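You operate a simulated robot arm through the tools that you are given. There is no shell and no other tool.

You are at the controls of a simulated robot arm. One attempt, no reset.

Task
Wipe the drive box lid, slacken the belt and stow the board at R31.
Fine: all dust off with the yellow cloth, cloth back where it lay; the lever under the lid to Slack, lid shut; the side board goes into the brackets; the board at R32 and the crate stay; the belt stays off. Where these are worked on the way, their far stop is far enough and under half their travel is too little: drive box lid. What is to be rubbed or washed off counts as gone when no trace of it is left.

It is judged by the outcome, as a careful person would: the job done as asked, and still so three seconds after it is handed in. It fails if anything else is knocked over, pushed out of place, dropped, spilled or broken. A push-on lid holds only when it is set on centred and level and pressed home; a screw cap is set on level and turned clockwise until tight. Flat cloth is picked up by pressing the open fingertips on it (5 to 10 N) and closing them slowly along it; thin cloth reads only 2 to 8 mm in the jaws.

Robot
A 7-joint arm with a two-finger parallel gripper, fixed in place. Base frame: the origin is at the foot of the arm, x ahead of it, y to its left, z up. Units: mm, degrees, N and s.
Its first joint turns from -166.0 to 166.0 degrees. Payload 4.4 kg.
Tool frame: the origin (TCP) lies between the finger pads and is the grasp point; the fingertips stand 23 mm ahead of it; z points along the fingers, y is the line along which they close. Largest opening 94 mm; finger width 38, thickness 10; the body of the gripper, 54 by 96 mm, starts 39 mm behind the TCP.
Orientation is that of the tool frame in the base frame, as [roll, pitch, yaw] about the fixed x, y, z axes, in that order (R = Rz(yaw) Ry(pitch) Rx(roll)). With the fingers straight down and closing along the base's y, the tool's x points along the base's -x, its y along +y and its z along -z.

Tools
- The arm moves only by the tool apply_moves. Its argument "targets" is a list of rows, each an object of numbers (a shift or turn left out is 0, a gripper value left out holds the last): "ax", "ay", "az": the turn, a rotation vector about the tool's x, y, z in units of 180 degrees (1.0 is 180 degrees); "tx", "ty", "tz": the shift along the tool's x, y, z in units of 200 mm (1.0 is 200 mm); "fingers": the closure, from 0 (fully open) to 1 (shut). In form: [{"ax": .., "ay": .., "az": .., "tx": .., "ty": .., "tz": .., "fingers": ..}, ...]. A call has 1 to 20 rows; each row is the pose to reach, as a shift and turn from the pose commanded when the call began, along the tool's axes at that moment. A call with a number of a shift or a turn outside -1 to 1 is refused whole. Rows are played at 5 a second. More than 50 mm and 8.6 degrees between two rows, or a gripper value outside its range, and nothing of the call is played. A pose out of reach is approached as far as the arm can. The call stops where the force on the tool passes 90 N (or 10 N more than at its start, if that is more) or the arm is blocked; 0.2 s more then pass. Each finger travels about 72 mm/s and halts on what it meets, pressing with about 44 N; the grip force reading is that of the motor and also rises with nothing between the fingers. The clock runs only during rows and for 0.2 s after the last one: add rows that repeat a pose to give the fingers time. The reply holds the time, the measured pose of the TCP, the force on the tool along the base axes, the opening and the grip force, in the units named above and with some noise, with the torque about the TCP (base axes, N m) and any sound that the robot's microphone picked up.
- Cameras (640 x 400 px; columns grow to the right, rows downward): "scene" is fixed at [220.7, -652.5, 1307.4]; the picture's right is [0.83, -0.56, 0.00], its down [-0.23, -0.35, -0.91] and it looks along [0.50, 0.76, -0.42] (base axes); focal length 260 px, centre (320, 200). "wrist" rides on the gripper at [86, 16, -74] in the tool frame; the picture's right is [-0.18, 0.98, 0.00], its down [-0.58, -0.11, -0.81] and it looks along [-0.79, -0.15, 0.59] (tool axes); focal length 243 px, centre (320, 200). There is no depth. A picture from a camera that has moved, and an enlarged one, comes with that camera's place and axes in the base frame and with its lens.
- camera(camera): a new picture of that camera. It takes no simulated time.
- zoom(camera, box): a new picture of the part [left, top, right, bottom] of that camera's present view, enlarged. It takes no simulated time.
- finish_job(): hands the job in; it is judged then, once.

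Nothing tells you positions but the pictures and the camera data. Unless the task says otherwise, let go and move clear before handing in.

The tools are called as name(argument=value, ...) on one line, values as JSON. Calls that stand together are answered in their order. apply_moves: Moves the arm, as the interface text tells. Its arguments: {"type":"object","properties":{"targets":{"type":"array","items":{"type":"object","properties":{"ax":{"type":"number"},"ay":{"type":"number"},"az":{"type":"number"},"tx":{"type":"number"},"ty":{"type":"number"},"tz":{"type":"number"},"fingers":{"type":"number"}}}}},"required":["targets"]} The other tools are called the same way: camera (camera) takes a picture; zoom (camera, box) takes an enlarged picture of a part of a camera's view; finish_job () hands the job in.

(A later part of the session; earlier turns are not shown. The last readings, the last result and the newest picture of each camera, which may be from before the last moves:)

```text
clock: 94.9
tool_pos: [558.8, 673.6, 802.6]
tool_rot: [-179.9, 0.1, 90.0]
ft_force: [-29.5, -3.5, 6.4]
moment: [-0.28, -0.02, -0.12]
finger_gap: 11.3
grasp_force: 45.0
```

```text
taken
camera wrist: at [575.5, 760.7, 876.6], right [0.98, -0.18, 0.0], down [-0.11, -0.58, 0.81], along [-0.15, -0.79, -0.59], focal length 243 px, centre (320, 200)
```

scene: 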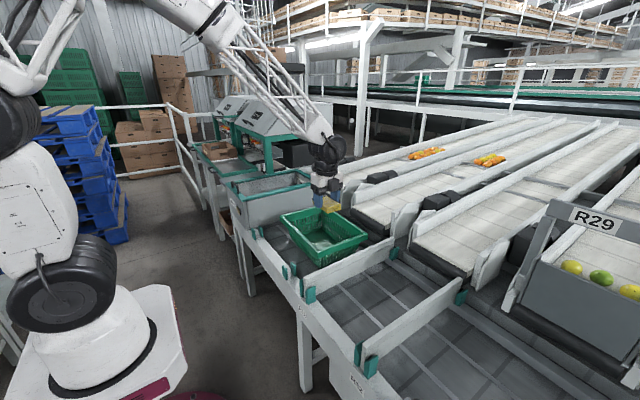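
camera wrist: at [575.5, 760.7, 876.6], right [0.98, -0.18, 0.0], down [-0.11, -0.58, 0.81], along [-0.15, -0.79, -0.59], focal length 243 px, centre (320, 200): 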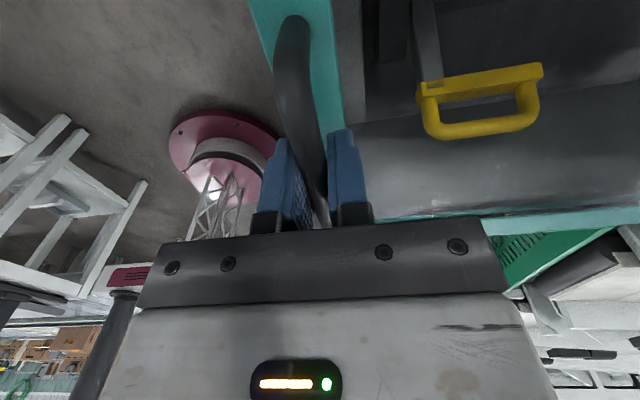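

The handle is gripped (11 mm bar). I'll relieve the side force, then try lifting a few millimetres.

apply_moves(targets=[{"ty": -0.012}, {"ty": -0.012}])

apply_moves(targets=[{"tz": -0.02}, {"tz": -0.04}, {"tz": -0.04}])

zoom(camera="scene", box=[225, 150, 335, 220])

```text
clock: 95.5
tool_pos: [558.6, 674.6, 803.6]
tool_rot: [180.0, -0.1, 90.0]
ft_force: [21.8, 6.8, -3.2]
moment: [-0.43, 0.07, 0.15]
finger_gap: 11.5
grasp_force: 45.6
```

```text
clock: 96.3
tool_pos: [559.5, 673.2, 811.0]
tool_rot: [179.9, 0.0, 90.0]
ft_force: [89.0, 2.8, -11.2]
moment: [1.14, 0.33, 0.24]
finger_gap: 11.6
grasp_force: 45.6
```

```text
5.71 times, centred on (280, 185) of scene
camera zoom: at [220.7, -652.5, 1307.4], right [0.83, -0.56, 0.0], down [-0.23, -0.35, -0.91], along [0.5, 0.76, -0.42], focal length 1487 px, centre (549, 286)
```

zoom: 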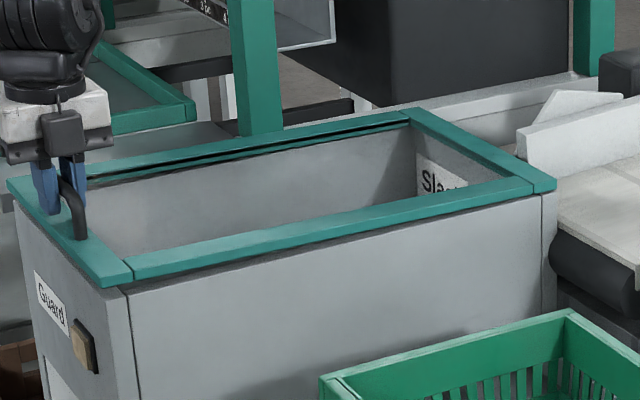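

The lid does lift (about 8 mm) and behaves like a lid hinged at the far edge; the handle wants to go slightly +x. I'll follow the arc with small steps, checking forces.

apply_moves(targets=[{"ty": 0.015, "tz": 0.0}, {"ty": 0.022, "tz": -0.03}, {"ty": 0.025, "tz": -0.06}])

```text
clock: 97.1
tool_pos: [561.0, 673.5, 819.3]
tool_rot: [-179.9, 0.2, 89.9]
ft_force: [28.0, -19.0, -4.8]
moment: [-0.42, 0.17, -0.11]
finger_gap: 11.6
grasp_force: 45.5
```

apply_moves(targets=[{"ty": 0.02, "tz": -0.07}, {"ty": 0.034, "tz": -0.14}, {"ty": 0.05, "tz": -0.205}])

zoom(camera="scene", box=[225, 130, 335, 210])

```text
clock: 97.9
tool_pos: [569.5, 675.6, 864.0]
tool_rot: [-179.9, 0.0, 90.1]
ft_force: [-82.9, -21.9, 19.0]
moment: [0.36, -0.12, -0.21]
finger_gap: 11.7
grasp_force: 44.8
```

```text
5.00 times, centred on (280, 170) of scene
camera zoom: at [220.7, -652.5, 1307.4], right [0.83, -0.56, 0.0], down [-0.23, -0.35, -0.91], along [0.5, 0.76, -0.42], focal length 1301 px, centre (520, 350)
```

zoom: 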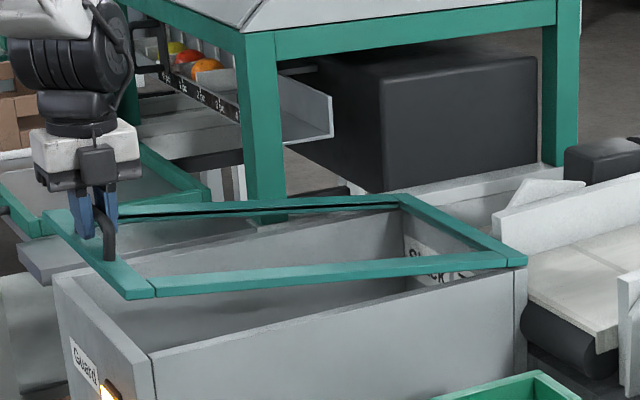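

The lid is hinged at the far edge and rises. (The button on the front lights amber with the lid open; I leave it alone.) I continue along the arc.

apply_moves(targets=[{"ty": 0.005, "tz": -0.08}, {"ty": 0.0275, "tz": -0.163}, {"ty": 0.053, "tz": -0.24}, {"ty": 0.081, "tz": -0.313}])

```text
clock: 98.9
tool_pos: [589.7, 673.8, 926.2]
tool_rot: [179.9, -0.1, 90.1]
ft_force: [-0.7, 29.2, -0.6]
moment: [0.14, 0.03, 0.05]
finger_gap: 11.7
grasp_force: 45.2
```

The model fits (forces near zero). Continuing to about 36°.

apply_moves(targets=[{"ty": 0.031, "tz": -0.073}, {"ty": 0.064, "tz": -0.146}, {"ty": 0.1, "tz": -0.217}, {"ty": 0.1385, "tz": -0.287}, {"ty": 0.18, "tz": -0.355}, {"ty": 0.222, "tz": -0.423}, {"ty": 0.268, "tz": -0.488}, {"ty": 0.315, "tz": -0.553}, {"ty": 0.366, "tz": -0.615}, {"ty": 0.417, "tz": -0.676}])

camera(camera="scene")

```text
clock: 101.1
tool_pos: [672.4, 674.9, 1061.8]
tool_rot: [-180.0, 0.0, 90.1]
ft_force: [-2.2, 30.4, -1.9]
moment: [0.13, 0.01, -0.21]
finger_gap: 11.8
grasp_force: 45.5
```

```text
taken
```

scene: 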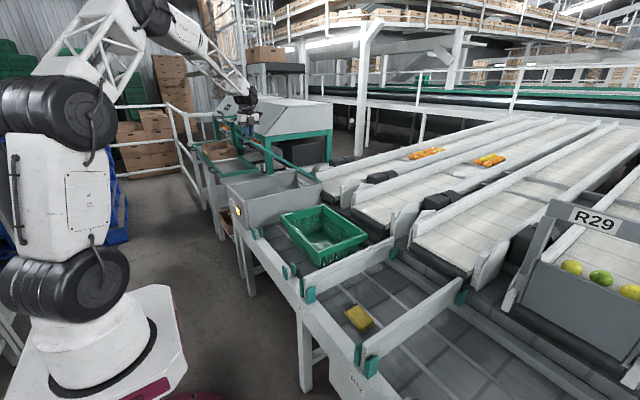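

Smooth so far. Continuing to about 60°.

apply_moves(targets=[{"ty": 0.054, "tz": -0.059}, {"ty": 0.11, "tz": -0.1155}, {"ty": 0.168, "tz": -0.17}, {"ty": 0.228, "tz": -0.223}, {"ty": 0.29, "tz": -0.273}, {"ty": 0.353, "tz": -0.3215}, {"ty": 0.418, "tz": -0.3675}, {"ty": 0.485, "tz": -0.4115}, {"ty": 0.553, "tz": -0.453}, {"ty": 0.6225, "tz": -0.4925}, {"ty": 0.693, "tz": -0.529}, {"ty": 0.7655, "tz": -0.563}])

zoom(camera="scene", box=[210, 60, 360, 220])

```text
clock: 103.7
tool_pos: [824.3, 672.2, 1172.7]
tool_rot: [-179.9, 0.0, 89.9]
ft_force: [-14.6, 9.2, 27.0]
moment: [-0.12, -0.07, 0.04]
finger_gap: 11.5
grasp_force: 44.9
```

```text
2.50 times, centred on (285, 140) of scene
camera zoom: at [220.7, -652.5, 1307.4], right [0.83, -0.56, 0.0], down [-0.23, -0.35, -0.91], along [0.5, 0.76, -0.42], focal length 651 px, centre (408, 350)
```

zoom: 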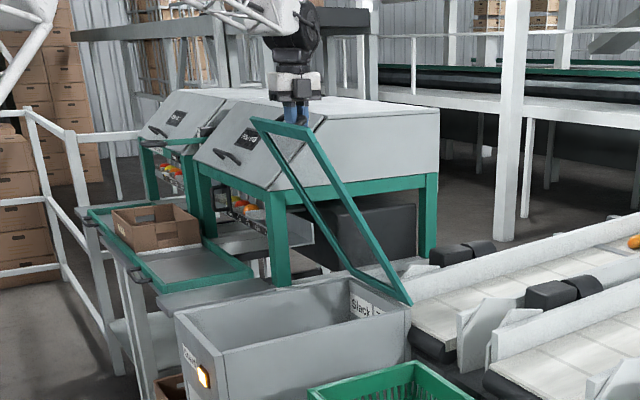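

60° reached and the forces are small. Continuing carefully further.

apply_moves(targets=[{"ty": 0.073, "tz": -0.037}, {"ty": 0.147, "tz": -0.066}, {"ty": 0.222, "tz": -0.093}, {"ty": 0.299, "tz": -0.1165}, {"ty": 0.376, "tz": -0.138}, {"ty": 0.4535, "tz": -0.156}])

```text
clock: 105.1
tool_pos: [917.7, 672.5, 1202.4]
tool_rot: [-179.9, 0.1, 89.9]
ft_force: [-2.3, -22.6, -1.1]
moment: [0.53, 0.02, 0.19]
finger_gap: 11.9
grasp_force: 45.3
```

apply_moves(targets=[{"ty": 0.078, "tz": -0.015}, {"ty": 0.157, "tz": -0.0285}, {"ty": 0.236, "tz": -0.038}, {"ty": 0.3155, "tz": -0.046}])

zoom(camera="scene", box=[210, 60, 360, 220])

```text
clock: 106.1
tool_pos: [978.4, 674.4, 1214.3]
tool_rot: [180.0, 0.0, 90.0]
ft_force: [-1.4, -23.4, -1.7]
moment: [0.07, 0.08, -0.08]
finger_gap: 11.9
grasp_force: 45.4
```

```text
2.50 times, centred on (285, 140) of scene
camera zoom: at [220.7, -652.5, 1307.4], right [0.83, -0.56, 0.0], down [-0.23, -0.35, -0.91], along [0.5, 0.76, -0.42], focal length 651 px, centre (408, 350)
```

zoom: 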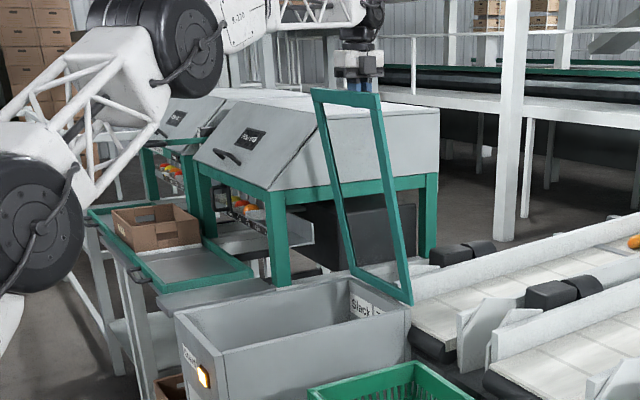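

80° and still reachable. I'll go on toward and past vertical.

apply_moves(targets=[{"ty": 0.08, "tz": -0.004}, {"ty": 0.16, "tz": -0.006}, {"ty": 0.24, "tz": -0.005}, {"ty": 0.319, "tz": -0.002}, {"ty": 0.4, "tz": 0.006}, {"ty": 0.478, "tz": 0.014}])

zoom(camera="scene", box=[210, 60, 360, 220])

```text
clock: 107.0
tool_pos: [1027.3, 670.8, 1244.6]
tool_rot: [179.2, -0.6, 90.1]
ft_force: [1.9, 4.9, 10.7]
moment: [0.26, -0.12, -0.39]
finger_gap: 12.0
grasp_force: 45.0
out of reach, approached as far as the arm can: row 4
stopped in row 4: the force on the tool passed its limit at 329 N (the readings are from after the stop); the commanded pose is now the measured one
```

```text
2.50 times, centred on (285, 140) of scene
camera zoom: at [220.7, -652.5, 1307.4], right [0.83, -0.56, 0.0], down [-0.23, -0.35, -0.91], along [0.5, 0.76, -0.42], focal length 651 px, centre (408, 350)
```

zoom: 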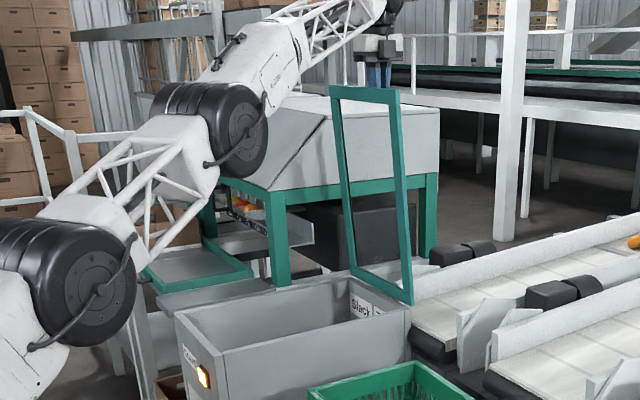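

The arm hit its reach limit at about 86°, and the hand rode up a little on the bar. I'll back off along the arc to about 78°, well past half, and see whether the lid holds.

apply_moves(targets=[{"ty": -0.05}, {"ty": -0.12}, {"ty": -0.2}, {"ty": -0.28, "tz": 0.008}, {"ty": -0.32, "tz": 0.012}])

zoom(camera="scene", box=[260, 60, 340, 140])

camera(camera="wrist")

```text
clock: 108.2
tool_pos: [963.1, 671.0, 1240.3]
tool_rot: [179.2, -0.6, 90.2]
ft_force: [-0.9, 17.5, 14.6]
moment: [0.27, 0.02, -0.45]
finger_gap: 11.6
grasp_force: 44.4
```

```text
5.00 times, centred on (300, 100) of scene
camera zoom: at [220.7, -652.5, 1307.4], right [0.83, -0.56, 0.0], down [-0.23, -0.35, -0.91], along [0.5, 0.76, -0.42], focal length 1301 px, centre (420, 700)
```

zoom: 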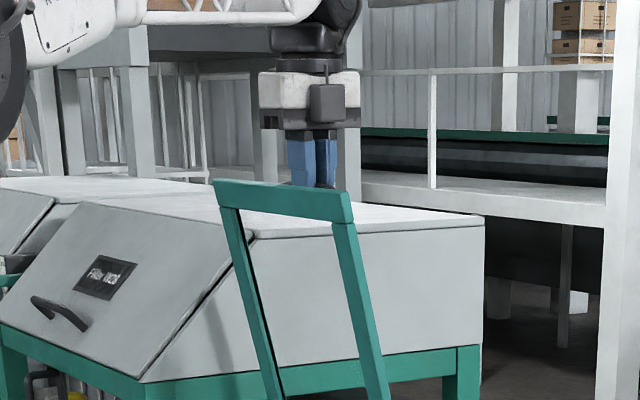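

```text
taken
camera wrist: at [977.6, 756.4, 1315.0], right [0.98, -0.18, 0.01], down [-0.12, -0.59, 0.8], along [-0.14, -0.79, -0.6], focal length 243 px, centre (320, 200)
```

wrist: 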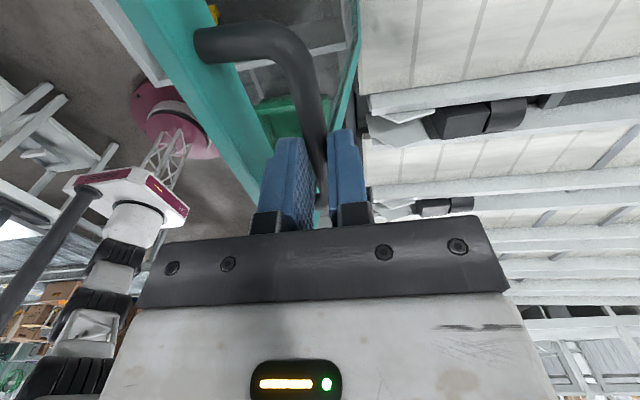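

The bar is still between the fingers. I'll open them only a little, so that a finger catches the handle if the lid tends to fall.

apply_moves(targets=[{"fingers": 0.85}, {"fingers": 0.75}, {"fingers": 0.65}, {"fingers": 0.65}, {"fingers": 0.65}])

camera(camera="wrist")

apply_moves(targets=[{"fingers": 0.65}, {"fingers": 0.65}, {"fingers": 0.65}, {"fingers": 0.65}, {"fingers": 0.65}])

camera(camera="wrist")

```text
clock: 109.4
tool_pos: [963.6, 668.6, 1239.8]
tool_rot: [179.2, -0.5, 90.1]
ft_force: [0.0, 0.2, -0.6]
moment: [0.04, 0.0, 0.04]
finger_gap: 32.8
grasp_force: 0.1
```

```text
taken
camera wrist: at [978.4, 755.8, 1314.9], right [0.98, -0.18, 0.01], down [-0.12, -0.59, 0.8], along [-0.14, -0.79, -0.6], focal length 243 px, centre (320, 200)
```

wrist: 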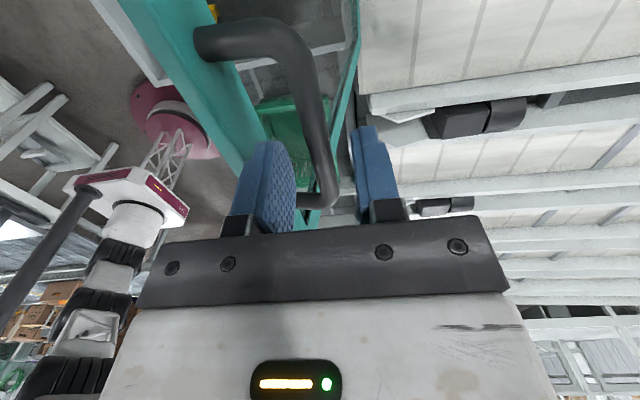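

```text
clock: 110.6
tool_pos: [962.9, 669.3, 1239.1]
tool_rot: [179.2, -0.5, 90.1]
ft_force: [0.3, -0.3, -0.3]
moment: [-0.01, 0.0, 0.01]
finger_gap: 32.7
grasp_force: 0.1
```

```text
taken
camera wrist: at [978.4, 755.8, 1314.9], right [0.98, -0.18, 0.01], down [-0.12, -0.59, 0.8], along [-0.14, -0.79, -0.6], focal length 243 px, centre (320, 200)
```

wrist: 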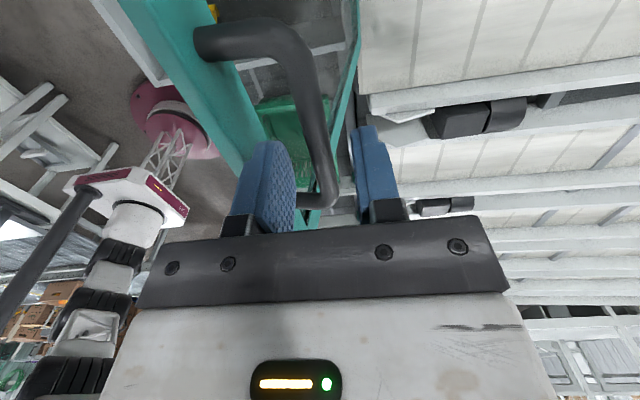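

The lid holds by itself. I'll rise clear of the handle and come back toward the robot to look inside the box.

apply_moves(targets=[{"tz": -0.12}, {"tz": -0.25}, {"tz": -0.4}, {"tz": -0.4}])

apply_moves(targets=[{"ty": -0.22}, {"ty": -0.44}, {"ty": -0.66}, {"ty": -0.88}, {"ty": -1.0}])

apply_moves(targets=[{"ty": -0.09, "tx": -0.03, "az": -0.045}, {"ty": -0.18, "tx": -0.06, "az": -0.09}, {"ty": -0.27, "tx": -0.09, "az": -0.135}, {"ty": -0.36, "tx": -0.12, "az": -0.18}, {"ty": -0.45, "tx": -0.15, "az": -0.225}, {"ty": -0.54, "tx": -0.18, "az": -0.27}, {"ty": -0.63, "tx": -0.21, "az": -0.315}, {"ty": -0.72, "tx": -0.24, "az": -0.36}, {"ty": -0.81, "tx": -0.27, "az": -0.405}, {"ty": -0.9, "tx": -0.3, "az": -0.45}, {"ty": -1.0, "tx": -0.3, "az": -0.495}, {"ty": -1.0, "tx": -0.3, "az": -0.5}])

camera(camera="wrist")

camera(camera="scene")

```text
clock: 111.6
tool_pos: [962.2, 669.1, 1319.5]
tool_rot: [179.2, -0.6, 90.1]
ft_force: [-0.3, 0.1, -0.4]
moment: [0.02, 0.0, 0.01]
finger_gap: 32.7
grasp_force: 0.1
```

```text
clock: 112.8
tool_pos: [761.0, 668.9, 1315.0]
tool_rot: [179.3, -0.5, 90.2]
ft_force: [0.4, -0.1, -0.1]
moment: [0.01, -0.03, 0.0]
finger_gap: 32.6
grasp_force: 0.0
```

```text
clock: 115.1
tool_pos: [618.4, 634.1, 1164.1]
tool_rot: [-172.5, -5.2, 172.0]
ft_force: [0.6, -0.3, -0.5]
moment: [-0.01, 0.05, -0.01]
finger_gap: 32.9
grasp_force: 0.1
stopped in row 11: the arm was blocked; the commanded pose is now the measured one
```

```text
taken
camera wrist: at [543.2, 671.0, 1243.2], right [0.31, 0.94, -0.15], down [0.65, -0.09, 0.76], along [0.7, -0.33, -0.64], focal length 243 px, centre (320, 200)
```

wrist: 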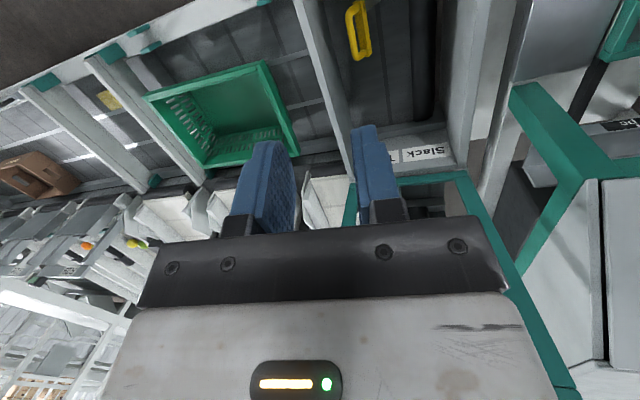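

```text
taken
```

scene: 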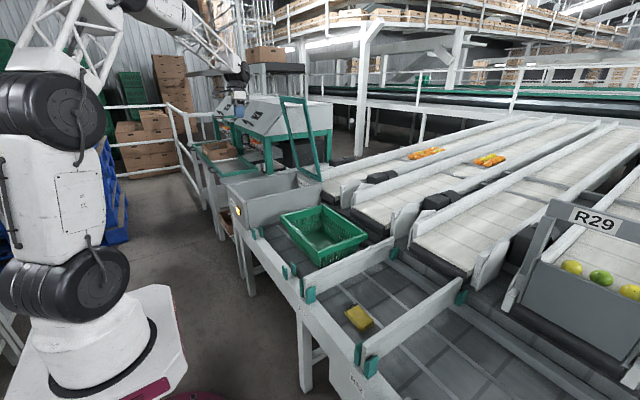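

The hand ended tilted (the arm was blocked on the way, with no contact force and nothing displaced that I can see). I'll straighten it and back off toward an earlier good pose.

apply_moves(targets=[{"tx": 0.15, "ax": -0.014, "ay": -0.01, "az": -0.015}, {"tx": 0.3, "ax": -0.028, "ay": -0.02, "az": -0.03}, {"tx": 0.45, "ax": -0.0417, "ay": -0.0289, "az": -0.0444}, {"tx": 0.6, "ax": -0.0417, "ay": -0.0289, "az": -0.0444}])

camera(camera="wrist")

```text
clock: 116.1
tool_pos: [497.5, 652.4, 1179.0]
tool_rot: [179.5, -0.3, -179.6]
ft_force: [0.0, -0.2, 0.1]
moment: [0.03, 0.02, 0.03]
finger_gap: 32.9
grasp_force: 0.0
```

```text
taken
camera wrist: at [411.3, 667.2, 1253.6], right [0.18, 0.98, 0.01], down [0.59, -0.11, 0.8], along [0.79, -0.14, -0.6], focal length 243 px, centre (320, 200)
```

wrist: 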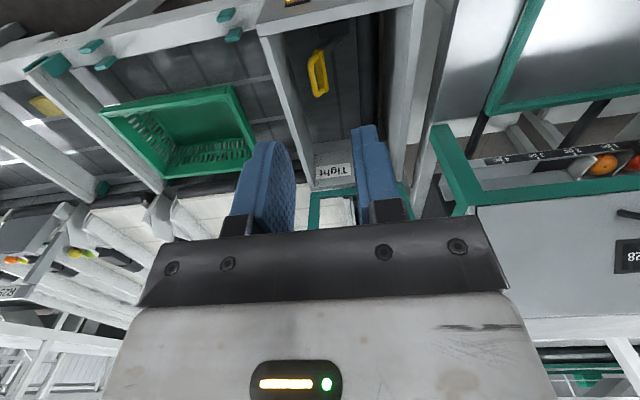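

Straightened. Now I'll descend a bit in front of the box and look inside at the lever.

apply_moves(targets=[{"tx": 0.1, "tz": 0.2, "ty": -0.05, "fingers": 0.0}, {"tx": 0.2, "tz": 0.4, "ty": -0.1}, {"tx": 0.3, "tz": 0.6, "ty": -0.15}, {"tx": 0.35, "tz": 0.8, "ty": -0.2}, {"tx": 0.35, "tz": 0.9, "ty": -0.2}])

camera(camera="wrist")

zoom(camera="wrist", box=[260, 0, 500, 200])

zoom(camera="scene", box=[220, 150, 340, 240])

```text
clock: 117.3
tool_pos: [428.2, 611.8, 1002.3]
tool_rot: [179.2, -0.2, -179.5]
ft_force: [0.2, 0.7, -0.3]
moment: [0.04, -0.01, 0.0]
finger_gap: 93.9
grasp_force: 0.0
```

```text
taken
camera wrist: at [341.9, 626.7, 1077.7], right [0.18, 0.98, 0.01], down [0.58, -0.11, 0.8], along [0.79, -0.13, -0.6], focal length 243 px, centre (320, 200)
```

wrist: 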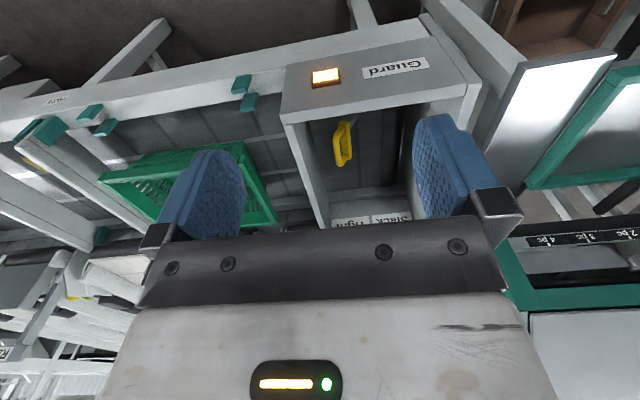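

```text
2.00 times, centred on (380, 100) of wrist
camera zoom: at [341.9, 626.7, 1077.7], right [0.18, 0.98, 0.01], down [0.58, -0.11, 0.8], along [0.79, -0.13, -0.6], focal length 485 px, centre (200, 400)
```

zoom: 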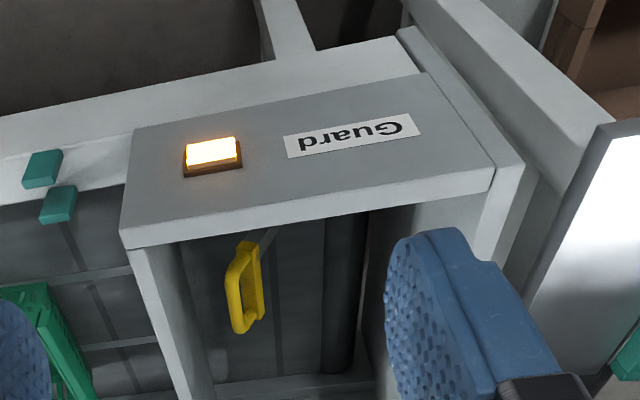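

```text
4.44 times, centred on (280, 195) of scene
camera zoom: at [220.7, -652.5, 1307.4], right [0.83, -0.56, 0.0], down [-0.23, -0.35, -0.91], along [0.5, 0.76, -0.42], focal length 1157 px, centre (498, 222)
```

zoom: 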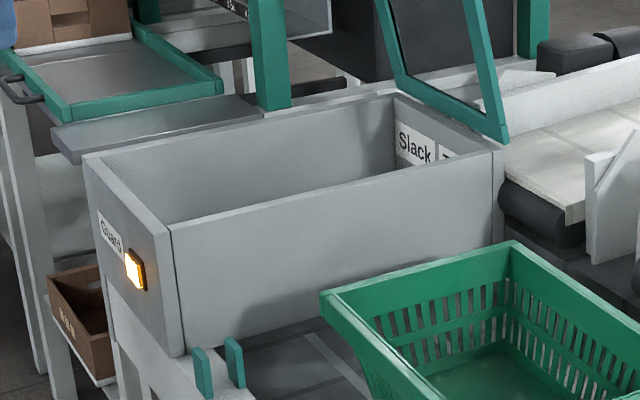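

The lamp just signals the open guard. I'll move closer over the box to see the lever and its pivot.

apply_moves(targets=[{"tx": -0.2, "ty": 0.0}, {"tx": -0.4, "ty": 0.0}, {"tx": -0.6, "ty": 0.0}, {"tx": -0.7, "ty": 0.0, "tz": 0.1}])

camera(camera="wrist")

zoom(camera="wrist", box=[220, 0, 460, 160])

```text
clock: 118.3
tool_pos: [568.3, 612.0, 978.6]
tool_rot: [179.3, -0.1, -179.5]
ft_force: [0.6, -0.5, -1.0]
moment: [-0.01, 0.02, 0.01]
finger_gap: 94.0
grasp_force: 0.0
```

```text
taken
camera wrist: at [482.6, 627.7, 1053.4], right [0.18, 0.98, 0.01], down [0.59, -0.11, 0.8], along [0.79, -0.14, -0.6], focal length 243 px, centre (320, 200)
```

wrist: 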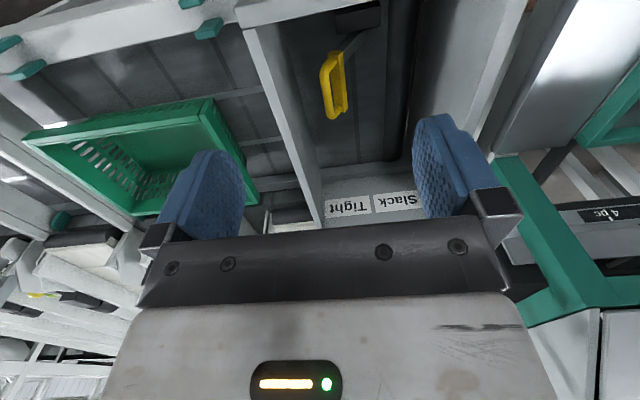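

```text
2.50 times, centred on (340, 80) of wrist
camera zoom: at [482.6, 627.7, 1053.4], right [0.18, 0.98, 0.01], down [0.59, -0.11, 0.8], along [0.79, -0.14, -0.6], focal length 606 px, centre (270, 500)
```

zoom: 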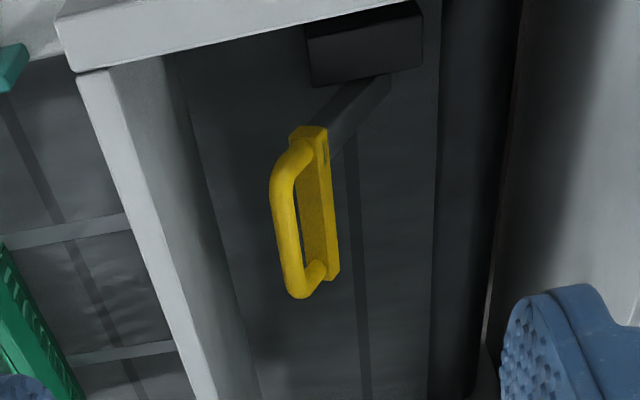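

The lever has a yellow D-grip, an arm and a pivot block at the front wall; it must swing toward +y (Slack). I'll level the tool and take two more views to triangulate.

apply_moves(targets=[{"ax": 0.0039, "az": 0.0028, "ty": 0.1}, {"ax": 0.0039, "az": 0.0028, "ty": 0.3}, {"ax": 0.0039, "az": 0.0028, "ty": 0.4}, {"ax": 0.0039, "az": 0.0028, "ty": 0.4}])

zoom(camera="wrist", box=[180, 0, 420, 150])

apply_moves(targets=[{"ty": -0.2}, {"ty": -0.4}, {"ty": -0.6}, {"ty": -0.8}, {"ty": -1.0}])

zoom(camera="wrist", box=[300, 0, 540, 150])

```text
clock: 119.3
tool_pos: [567.4, 694.1, 980.0]
tool_rot: [-179.8, -0.2, 179.8]
ft_force: [0.1, -0.7, -0.8]
moment: [0.02, 0.02, 0.02]
finger_gap: 94.0
grasp_force: 0.1
```

```text
2.67 times, centred on (300, 75) of wrist
camera zoom: at [481.8, 711.4, 1055.1], right [0.18, 0.98, 0.0], down [0.58, -0.11, 0.8], along [0.79, -0.15, -0.59], focal length 647 px, centre (373, 533)
```

zoom: 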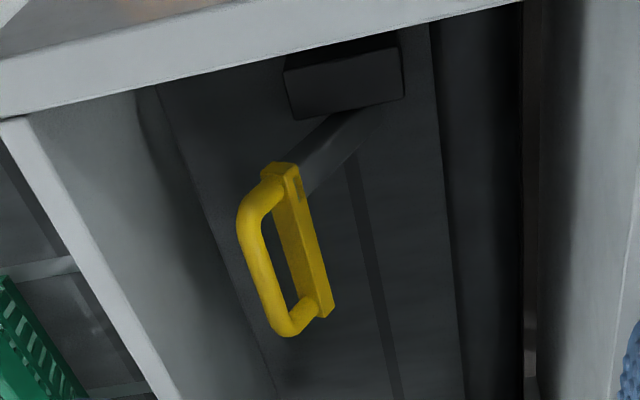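

```text
clock: 120.5
tool_pos: [566.4, 494.0, 977.8]
tool_rot: [-180.0, -0.4, -180.0]
ft_force: [-0.8, -0.8, 0.5]
moment: [0.01, 0.01, -0.03]
finger_gap: 93.9
grasp_force: 0.0
```

```text
2.67 times, centred on (420, 75) of wrist
camera zoom: at [480.3, 511.6, 1052.6], right [0.18, 0.98, 0.0], down [0.59, -0.11, 0.8], along [0.79, -0.15, -0.59], focal length 647 px, centre (53, 533)
```

zoom: 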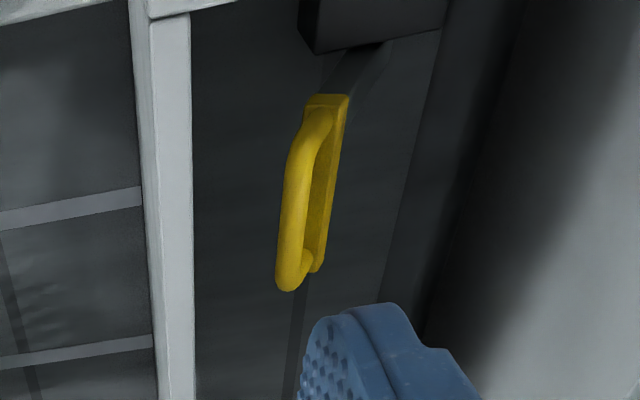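

The grip bar runs along x from about (648, 613, 692) to (728, 609, 698), and the pivot is near (640, 667, 615). I'll come down over the middle of the bar with the fingers part open, closing along y.

apply_moves(targets=[{"tx": -0.15, "ty": 0.15, "fingers": 0.4}, {"tx": -0.3, "ty": 0.3}, {"tx": -0.45, "ty": 0.45}, {"tx": -0.61, "ty": 0.585}, {"tx": -0.61, "ty": 0.585, "tz": 0.2}, {"tx": -0.61, "ty": 0.585, "tz": 0.4}, {"tx": -0.61, "ty": 0.585, "tz": 0.6}, {"tx": -0.61, "ty": 0.585, "tz": 0.8}])

camera(camera="wrist")

zoom(camera="wrist", box=[200, 0, 440, 240])

zoom(camera="scene", box=[220, 130, 340, 230])

```text
clock: 122.3
tool_pos: [688.7, 610.1, 820.8]
tool_rot: [-180.0, -0.2, 179.9]
ft_force: [0.6, 0.8, 0.5]
moment: [0.02, -0.01, 0.01]
finger_gap: 56.3
grasp_force: 0.0
```

```text
taken
camera wrist: at [602.0, 627.1, 895.3], right [0.19, 0.98, 0.0], down [0.58, -0.11, 0.8], along [0.79, -0.15, -0.59], focal length 243 px, centre (320, 200)
```

wrist: 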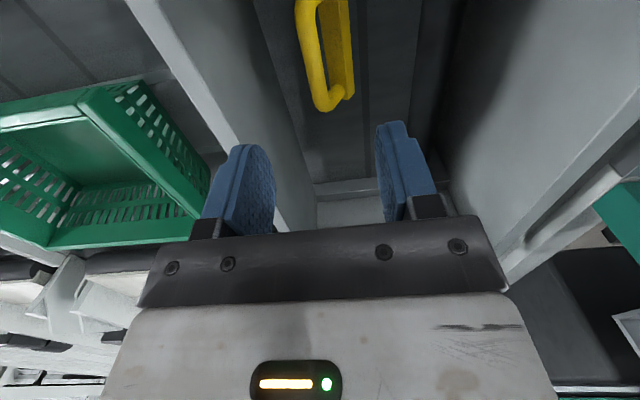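

```text
1.67 times, centred on (320, 120) of wrist
camera zoom: at [602.0, 627.1, 895.3], right [0.19, 0.98, 0.0], down [0.58, -0.11, 0.8], along [0.79, -0.15, -0.59], focal length 404 px, centre (320, 333)
```

zoom: 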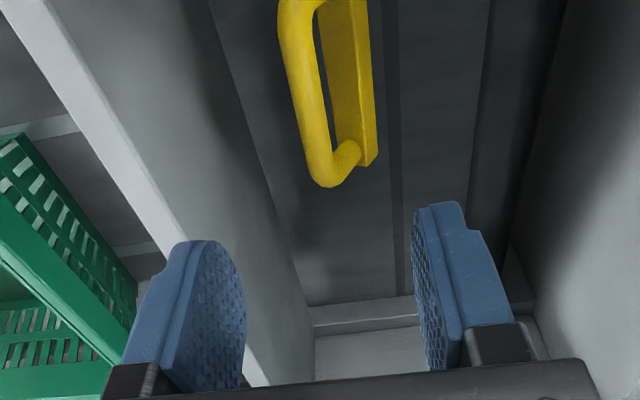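

```text
4.00 times, centred on (280, 180) of scene
camera zoom: at [220.7, -652.5, 1307.4], right [0.83, -0.56, 0.0], down [-0.23, -0.35, -0.91], along [0.5, 0.76, -0.42], focal length 1041 px, centre (480, 280)
```

zoom: 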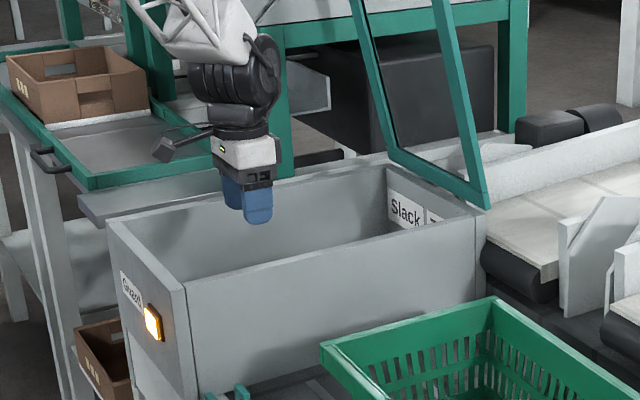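

The bar is at y≈607. I'll shift 2 mm and descend in stages.

apply_moves(targets=[{"ty": -0.012, "tz": 0.15}, {"ty": -0.012, "tz": 0.3}, {"ty": -0.012, "tz": 0.42}, {"ty": -0.012, "tz": 0.48}])

camera(camera="wrist")

apply_moves(targets=[{"tz": 0.03}, {"tz": 0.06}, {"tz": 0.075}])

camera(camera="wrist")

```text
clock: 123.3
tool_pos: [687.1, 606.1, 722.4]
tool_rot: [-179.9, -0.2, 179.9]
ft_force: [0.0, -0.3, 0.7]
moment: [0.02, 0.04, -0.02]
finger_gap: 56.4
grasp_force: 0.0
```

```text
taken
camera wrist: at [601.3, 623.4, 796.9], right [0.19, 0.98, 0.0], down [0.58, -0.11, 0.8], along [0.79, -0.15, -0.59], focal length 243 px, centre (320, 200)
```

wrist: 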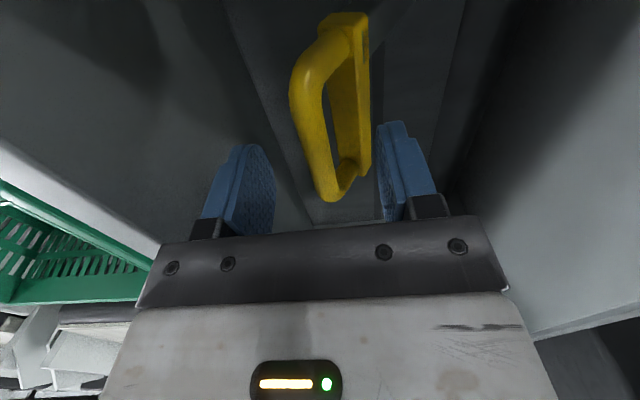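

```text
clock: 124.1
tool_pos: [687.9, 606.7, 707.8]
tool_rot: [-179.9, -0.2, 179.9]
ft_force: [-0.6, -1.1, -0.1]
moment: [0.02, 0.0, -0.02]
finger_gap: 56.3
grasp_force: 0.0
```

```text
taken
camera wrist: at [602.0, 623.6, 782.3], right [0.19, 0.98, 0.0], down [0.58, -0.11, 0.8], along [0.79, -0.15, -0.59], focal length 243 px, centre (320, 200)
```

wrist: 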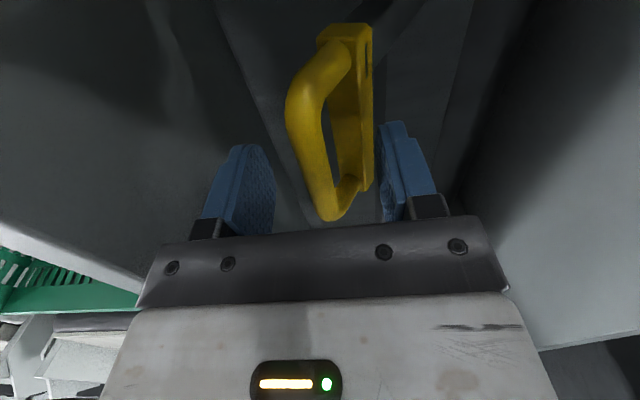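

The bar is centred between the fingers. I'll close them to a loose cage around the bar.

apply_moves(targets=[{"fingers": 0.5}, {"fingers": 0.6}, {"fingers": 0.7}, {"fingers": 0.72}, {"fingers": 0.72}])

camera(camera="wrist")

```text
clock: 125.3
tool_pos: [688.4, 606.2, 707.8]
tool_rot: [-179.8, -0.3, 179.9]
ft_force: [-0.6, 0.8, 0.0]
moment: [-0.03, 0.01, -0.01]
finger_gap: 26.4
grasp_force: 0.0
```

```text
taken
camera wrist: at [602.0, 623.6, 782.3], right [0.19, 0.98, 0.0], down [0.58, -0.11, 0.8], along [0.79, -0.15, -0.59], focal length 243 px, centre (320, 200)
```

wrist: 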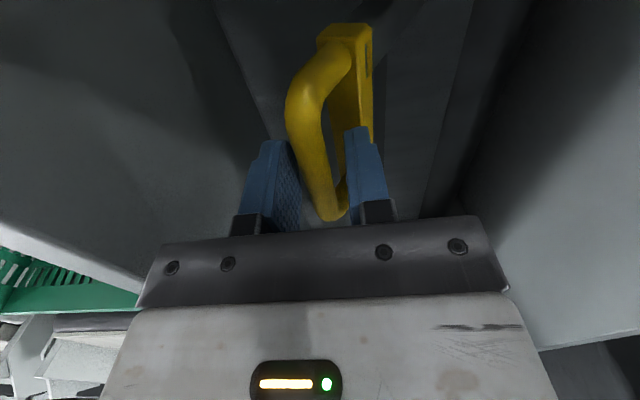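

The bar is caged. I'll push toward +y, rising slightly with the arc, and check forces.

apply_moves(targets=[{"ty": 0.03, "tz": -0.01}, {"ty": 0.06, "tz": -0.015}, {"ty": 0.1, "tz": -0.02}])

camera(camera="wrist")

```text
clock: 126.1
tool_pos: [686.6, 628.1, 711.3]
tool_rot: [-179.8, -0.3, 179.9]
ft_force: [1.4, -3.9, 1.2]
moment: [-0.03, 0.01, 0.07]
finger_gap: 28.1
grasp_force: 1.6
```

```text
taken
camera wrist: at [601.9, 644.1, 785.8], right [0.19, 0.98, 0.0], down [0.59, -0.11, 0.8], along [0.79, -0.15, -0.59], focal length 243 px, centre (320, 200)
```

wrist: 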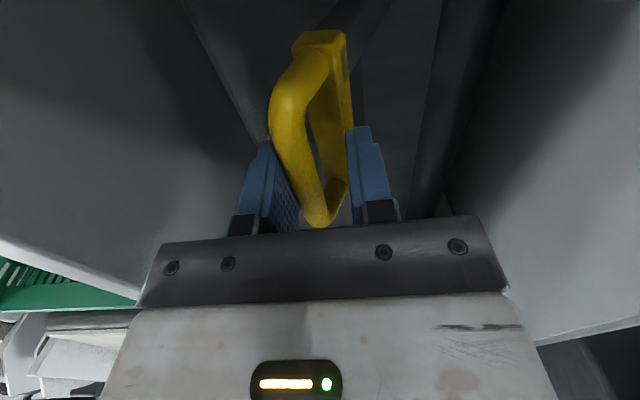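

The lever moves easily. Continuing.

apply_moves(targets=[{"ty": 0.05, "tz": -0.01}, {"ty": 0.1, "tz": -0.02}, {"ty": 0.15, "tz": -0.03}, {"ty": 0.2, "tz": -0.03}])

camera(camera="wrist")

```text
clock: 127.1
tool_pos: [688.6, 667.9, 716.0]
tool_rot: [-179.9, -0.2, 179.9]
ft_force: [0.9, -2.2, -0.1]
moment: [-0.04, 0.0, 0.1]
finger_gap: 27.3
grasp_force: 1.5
```

```text
taken
camera wrist: at [601.8, 684.6, 791.8], right [0.19, 0.98, 0.0], down [0.58, -0.11, 0.8], along [0.79, -0.15, -0.59], focal length 243 px, centre (320, 200)
```

wrist: 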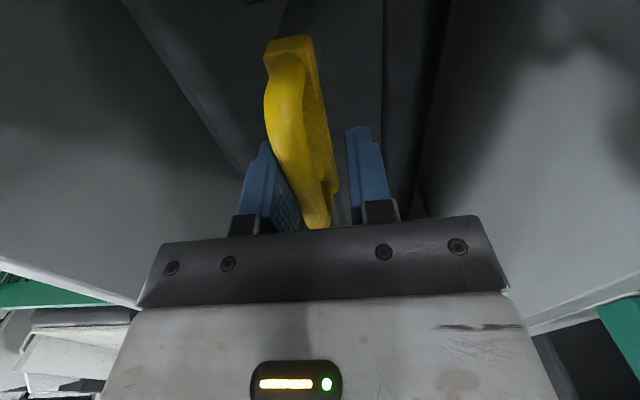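

apply_moves(targets=[{"ty": 0.05}, {"ty": 0.1}, {"ty": 0.15, "tz": 0.005}, {"ty": 0.2, "tz": 0.015}])

camera(camera="wrist")

```text
clock: 128.1
tool_pos: [686.1, 706.7, 716.1]
tool_rot: [-179.9, -0.4, 180.0]
ft_force: [-0.6, -1.9, -1.2]
moment: [-0.01, -0.01, 0.05]
finger_gap: 27.3
grasp_force: 1.2
```

```text
taken
camera wrist: at [601.0, 724.3, 789.9], right [0.19, 0.98, 0.0], down [0.59, -0.11, 0.8], along [0.79, -0.15, -0.59], focal length 243 px, centre (320, 200)
```

wrist: 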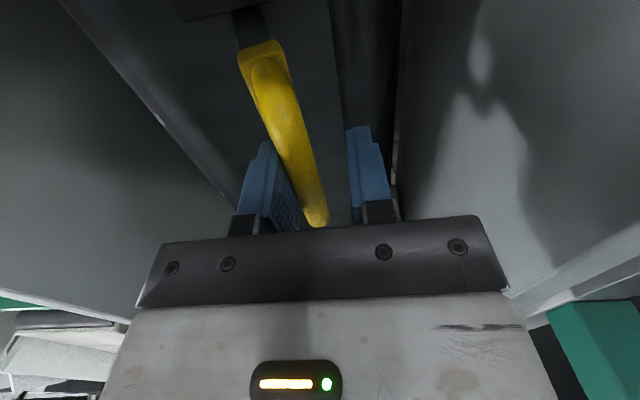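

apply_moves(targets=[{"ty": 0.04, "tz": 0.01}, {"ty": 0.08, "tz": 0.02}, {"ty": 0.1, "tz": 0.025}])

camera(camera="wrist")

```text
clock: 128.9
tool_pos: [686.9, 728.1, 709.3]
tool_rot: [-179.9, -0.2, 180.0]
ft_force: [-0.5, -0.5, -0.1]
moment: [0.02, 0.0, 0.01]
finger_gap: 26.8
grasp_force: 1.3
```

```text
taken
camera wrist: at [601.1, 745.2, 784.5], right [0.18, 0.98, 0.0], down [0.58, -0.11, 0.8], along [0.79, -0.15, -0.59], focal length 243 px, centre (320, 200)
```

wrist: 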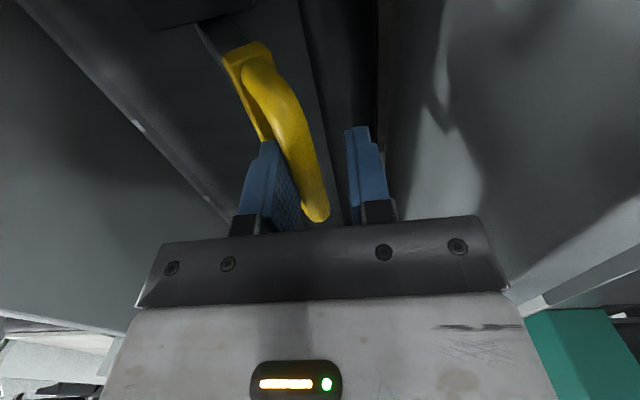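

apply_moves(targets=[{"ty": 0.02, "tz": 0.012}, {"ty": 0.035, "tz": 0.022}])

apply_moves(targets=[{"ty": 0.015, "tz": 0.01}, {"ty": 0.03, "tz": 0.02}])

camera(camera="wrist")

```text
clock: 129.5
tool_pos: [688.3, 734.3, 705.8]
tool_rot: [-179.9, -0.2, 180.0]
ft_force: [2.2, -16.1, 4.3]
moment: [-0.13, 0.2, 0.18]
finger_gap: 33.4
grasp_force: 7.9
```

```text
clock: 130.1
tool_pos: [687.8, 739.9, 701.2]
tool_rot: [-179.9, -0.2, 179.8]
ft_force: [1.4, -39.9, 10.5]
moment: [-0.22, 0.34, 0.24]
finger_gap: 43.7
grasp_force: 19.3
```

```text
taken
camera wrist: at [601.6, 756.6, 776.3], right [0.19, 0.98, 0.0], down [0.59, -0.11, 0.8], along [0.79, -0.15, -0.6], focal length 243 px, centre (320, 200)
```

wrist: 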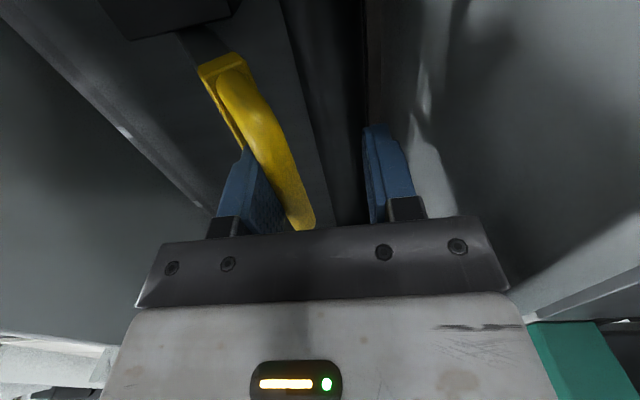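

The lever is at its stop on the Slack side (40 N resistance, bar no longer moving). I'll back off slightly and rise straight out.

apply_moves(targets=[{"ty": -0.03}, {"ty": -0.05}, {"ty": -0.05, "fingers": 0.6}, {"ty": -0.05, "fingers": 0.6}])

apply_moves(targets=[{"tz": -0.1}, {"tz": -0.3}, {"tz": -0.5}, {"tz": -0.7}, {"tz": -0.9}, {"tz": -1.0}])

camera(camera="wrist")

zoom(camera="wrist", box=[180, 0, 420, 150])

```text
clock: 131.1
tool_pos: [688.8, 731.5, 703.9]
tool_rot: [-179.9, -0.2, -179.9]
ft_force: [-0.6, 0.1, -0.1]
moment: [-0.01, 0.02, 0.0]
finger_gap: 37.5
grasp_force: 0.0
```

```text
clock: 132.5
tool_pos: [691.6, 729.9, 901.2]
tool_rot: [-180.0, -0.3, 179.9]
ft_force: [0.0, -0.9, -0.4]
moment: [0.02, 0.02, 0.03]
finger_gap: 37.7
grasp_force: 0.2
```

```text
taken
camera wrist: at [604.7, 747.3, 975.9], right [0.19, 0.98, 0.0], down [0.59, -0.11, 0.8], along [0.79, -0.15, -0.59], focal length 243 px, centre (320, 200)
```

wrist: 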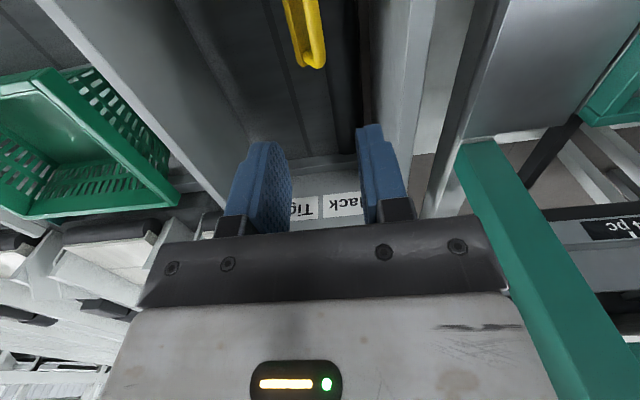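

```text
2.67 times, centred on (300, 75) of wrist
camera zoom: at [604.7, 747.3, 975.9], right [0.19, 0.98, 0.0], down [0.59, -0.11, 0.8], along [0.79, -0.15, -0.59], focal length 647 px, centre (373, 533)
```

zoom: 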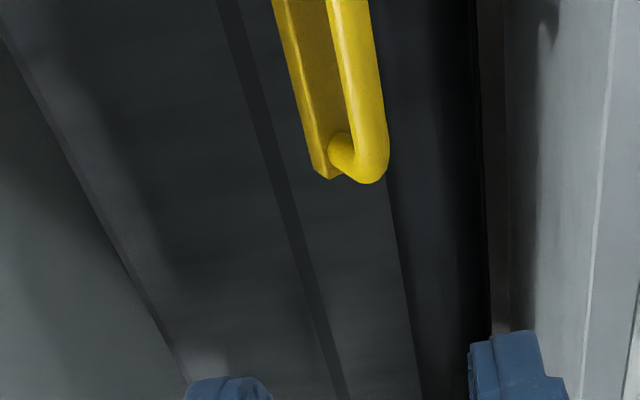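

The lever now points to Slack and stays. Next is closing the lid: I'll turn the tool back to closing along x in front of the box, then go up and over to the lid handle.

apply_moves(targets=[{"tx": 0.06, "ty": -0.03, "tz": -0.1}, {"tx": 0.12, "ty": -0.05, "tz": -0.25}, {"tx": 0.25, "ty": -0.08, "tz": -0.4}, {"tx": 0.4, "ty": -0.14, "tz": -0.48}, {"tx": 0.55, "ty": -0.2, "tz": -0.48}, {"tx": 0.675, "ty": -0.275, "tz": -0.48}])

apply_moves(targets=[{"az": 0.045}, {"az": 0.09}, {"az": 0.135}, {"az": 0.18}, {"az": 0.225}, {"az": 0.27}, {"az": 0.315}, {"az": 0.36}, {"az": 0.405}, {"az": 0.45}, {"az": 0.495}, {"az": 0.5}])

camera(camera="scene")

```text
clock: 133.9
tool_pos: [552.1, 675.0, 996.9]
tool_rot: [-179.9, -0.2, 179.8]
ft_force: [-1.1, -0.3, -0.2]
moment: [-0.03, -0.02, 0.01]
finger_gap: 37.7
grasp_force: 0.0
```

```text
clock: 136.5
tool_pos: [555.0, 676.7, 998.6]
tool_rot: [-179.8, 0.1, 89.9]
ft_force: [0.2, 0.3, -0.4]
moment: [0.0, 0.0, -0.03]
finger_gap: 37.6
grasp_force: 0.0
```

```text
taken
```

scene: 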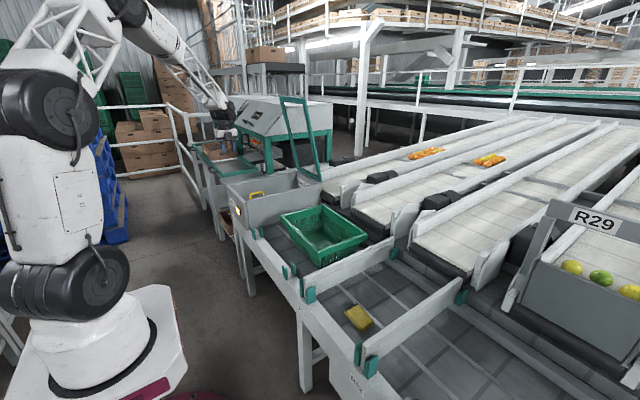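

apply_moves(targets=[{"tz": -0.24}, {"tz": -0.48}, {"tz": -0.72}, {"tz": -0.96}, {"tz": -1.0}])

apply_moves(targets=[{"tz": -0.24}, {"tz": -0.48}, {"tz": -0.6, "ty": 0.1}, {"tz": -0.6, "ty": 0.3}, {"tz": -0.6, "ty": 0.54}, {"tz": -0.6, "ty": 0.78}, {"tz": -0.6, "ty": 1.0}])

apply_moves(targets=[{"ty": 0.22}, {"ty": 0.44}, {"ty": 0.66}, {"ty": 0.8}, {"ty": 0.9}])

camera(camera="wrist")

zoom(camera="scene", box=[240, 50, 340, 130])

```text
clock: 137.7
tool_pos: [555.5, 678.0, 1199.1]
tool_rot: [-179.7, 0.1, 90.0]
ft_force: [-0.4, -0.5, 0.4]
moment: [0.0, 0.0, 0.0]
finger_gap: 37.6
grasp_force: 0.1
```

```text
clock: 139.3
tool_pos: [754.1, 674.8, 1322.2]
tool_rot: [-179.8, 0.0, 90.0]
ft_force: [0.0, -0.9, 0.2]
moment: [0.03, -0.03, 0.0]
finger_gap: 37.5
grasp_force: 0.0
```

```text
clock: 140.5
tool_pos: [936.2, 676.3, 1316.4]
tool_rot: [-179.6, 0.2, 89.9]
ft_force: [-0.3, -0.7, 0.2]
moment: [0.0, -0.03, -0.02]
finger_gap: 37.5
grasp_force: 0.1
```

```text
taken
camera wrist: at [952.9, 763.0, 1389.6], right [0.98, -0.19, 0.0], down [-0.11, -0.58, 0.81], along [-0.15, -0.79, -0.59], focal length 243 px, centre (320, 200)
```

wrist: 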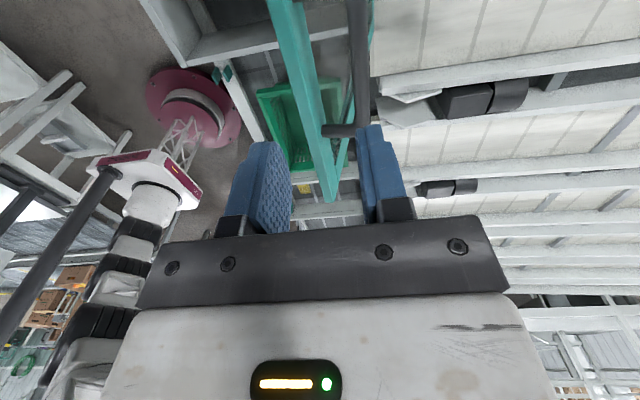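

```text
5.00 times, centred on (290, 90) of scene
camera zoom: at [220.7, -652.5, 1307.4], right [0.83, -0.56, 0.0], down [-0.23, -0.35, -0.91], along [0.5, 0.76, -0.42], focal length 1301 px, centre (470, 750)
```

zoom: 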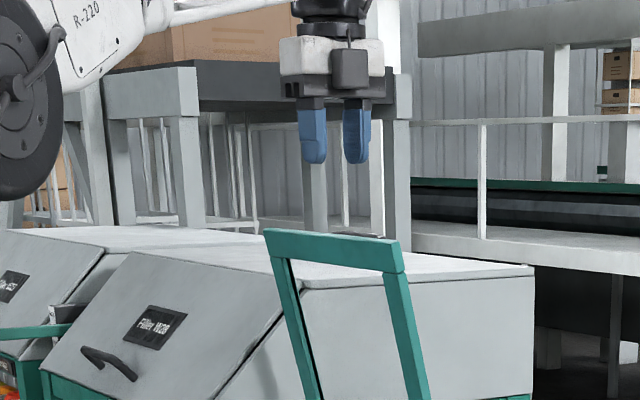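

The handle bar is at x≈965. I'll move over it with a narrower gap and descend.

apply_moves(targets=[{"ty": 0.07, "fingers": 0.7}, {"ty": 0.14}, {"ty": 0.14, "tz": 0.12}, {"ty": 0.14, "tz": 0.24}, {"ty": 0.14, "tz": 0.32}])

camera(camera="wrist")

```text
clock: 141.7
tool_pos: [962.1, 676.0, 1251.0]
tool_rot: [-179.8, 0.1, 90.0]
ft_force: [-0.4, 0.2, 0.0]
moment: [0.02, -0.03, 0.01]
finger_gap: 28.1
grasp_force: 0.0
```

```text
taken
camera wrist: at [979.2, 764.2, 1325.9], right [0.98, -0.19, 0.0], down [-0.11, -0.58, 0.81], along [-0.15, -0.79, -0.59], focal length 243 px, centre (320, 200)
```

wrist: 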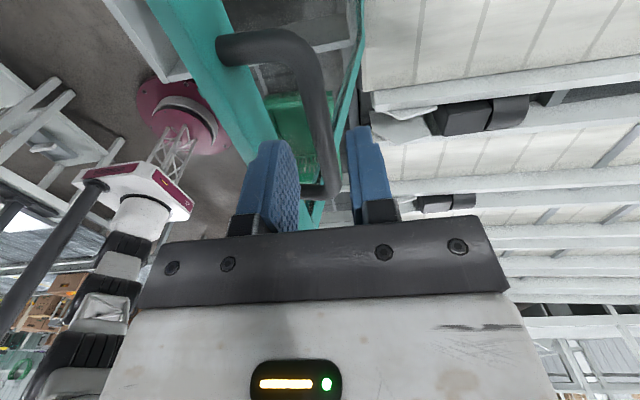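

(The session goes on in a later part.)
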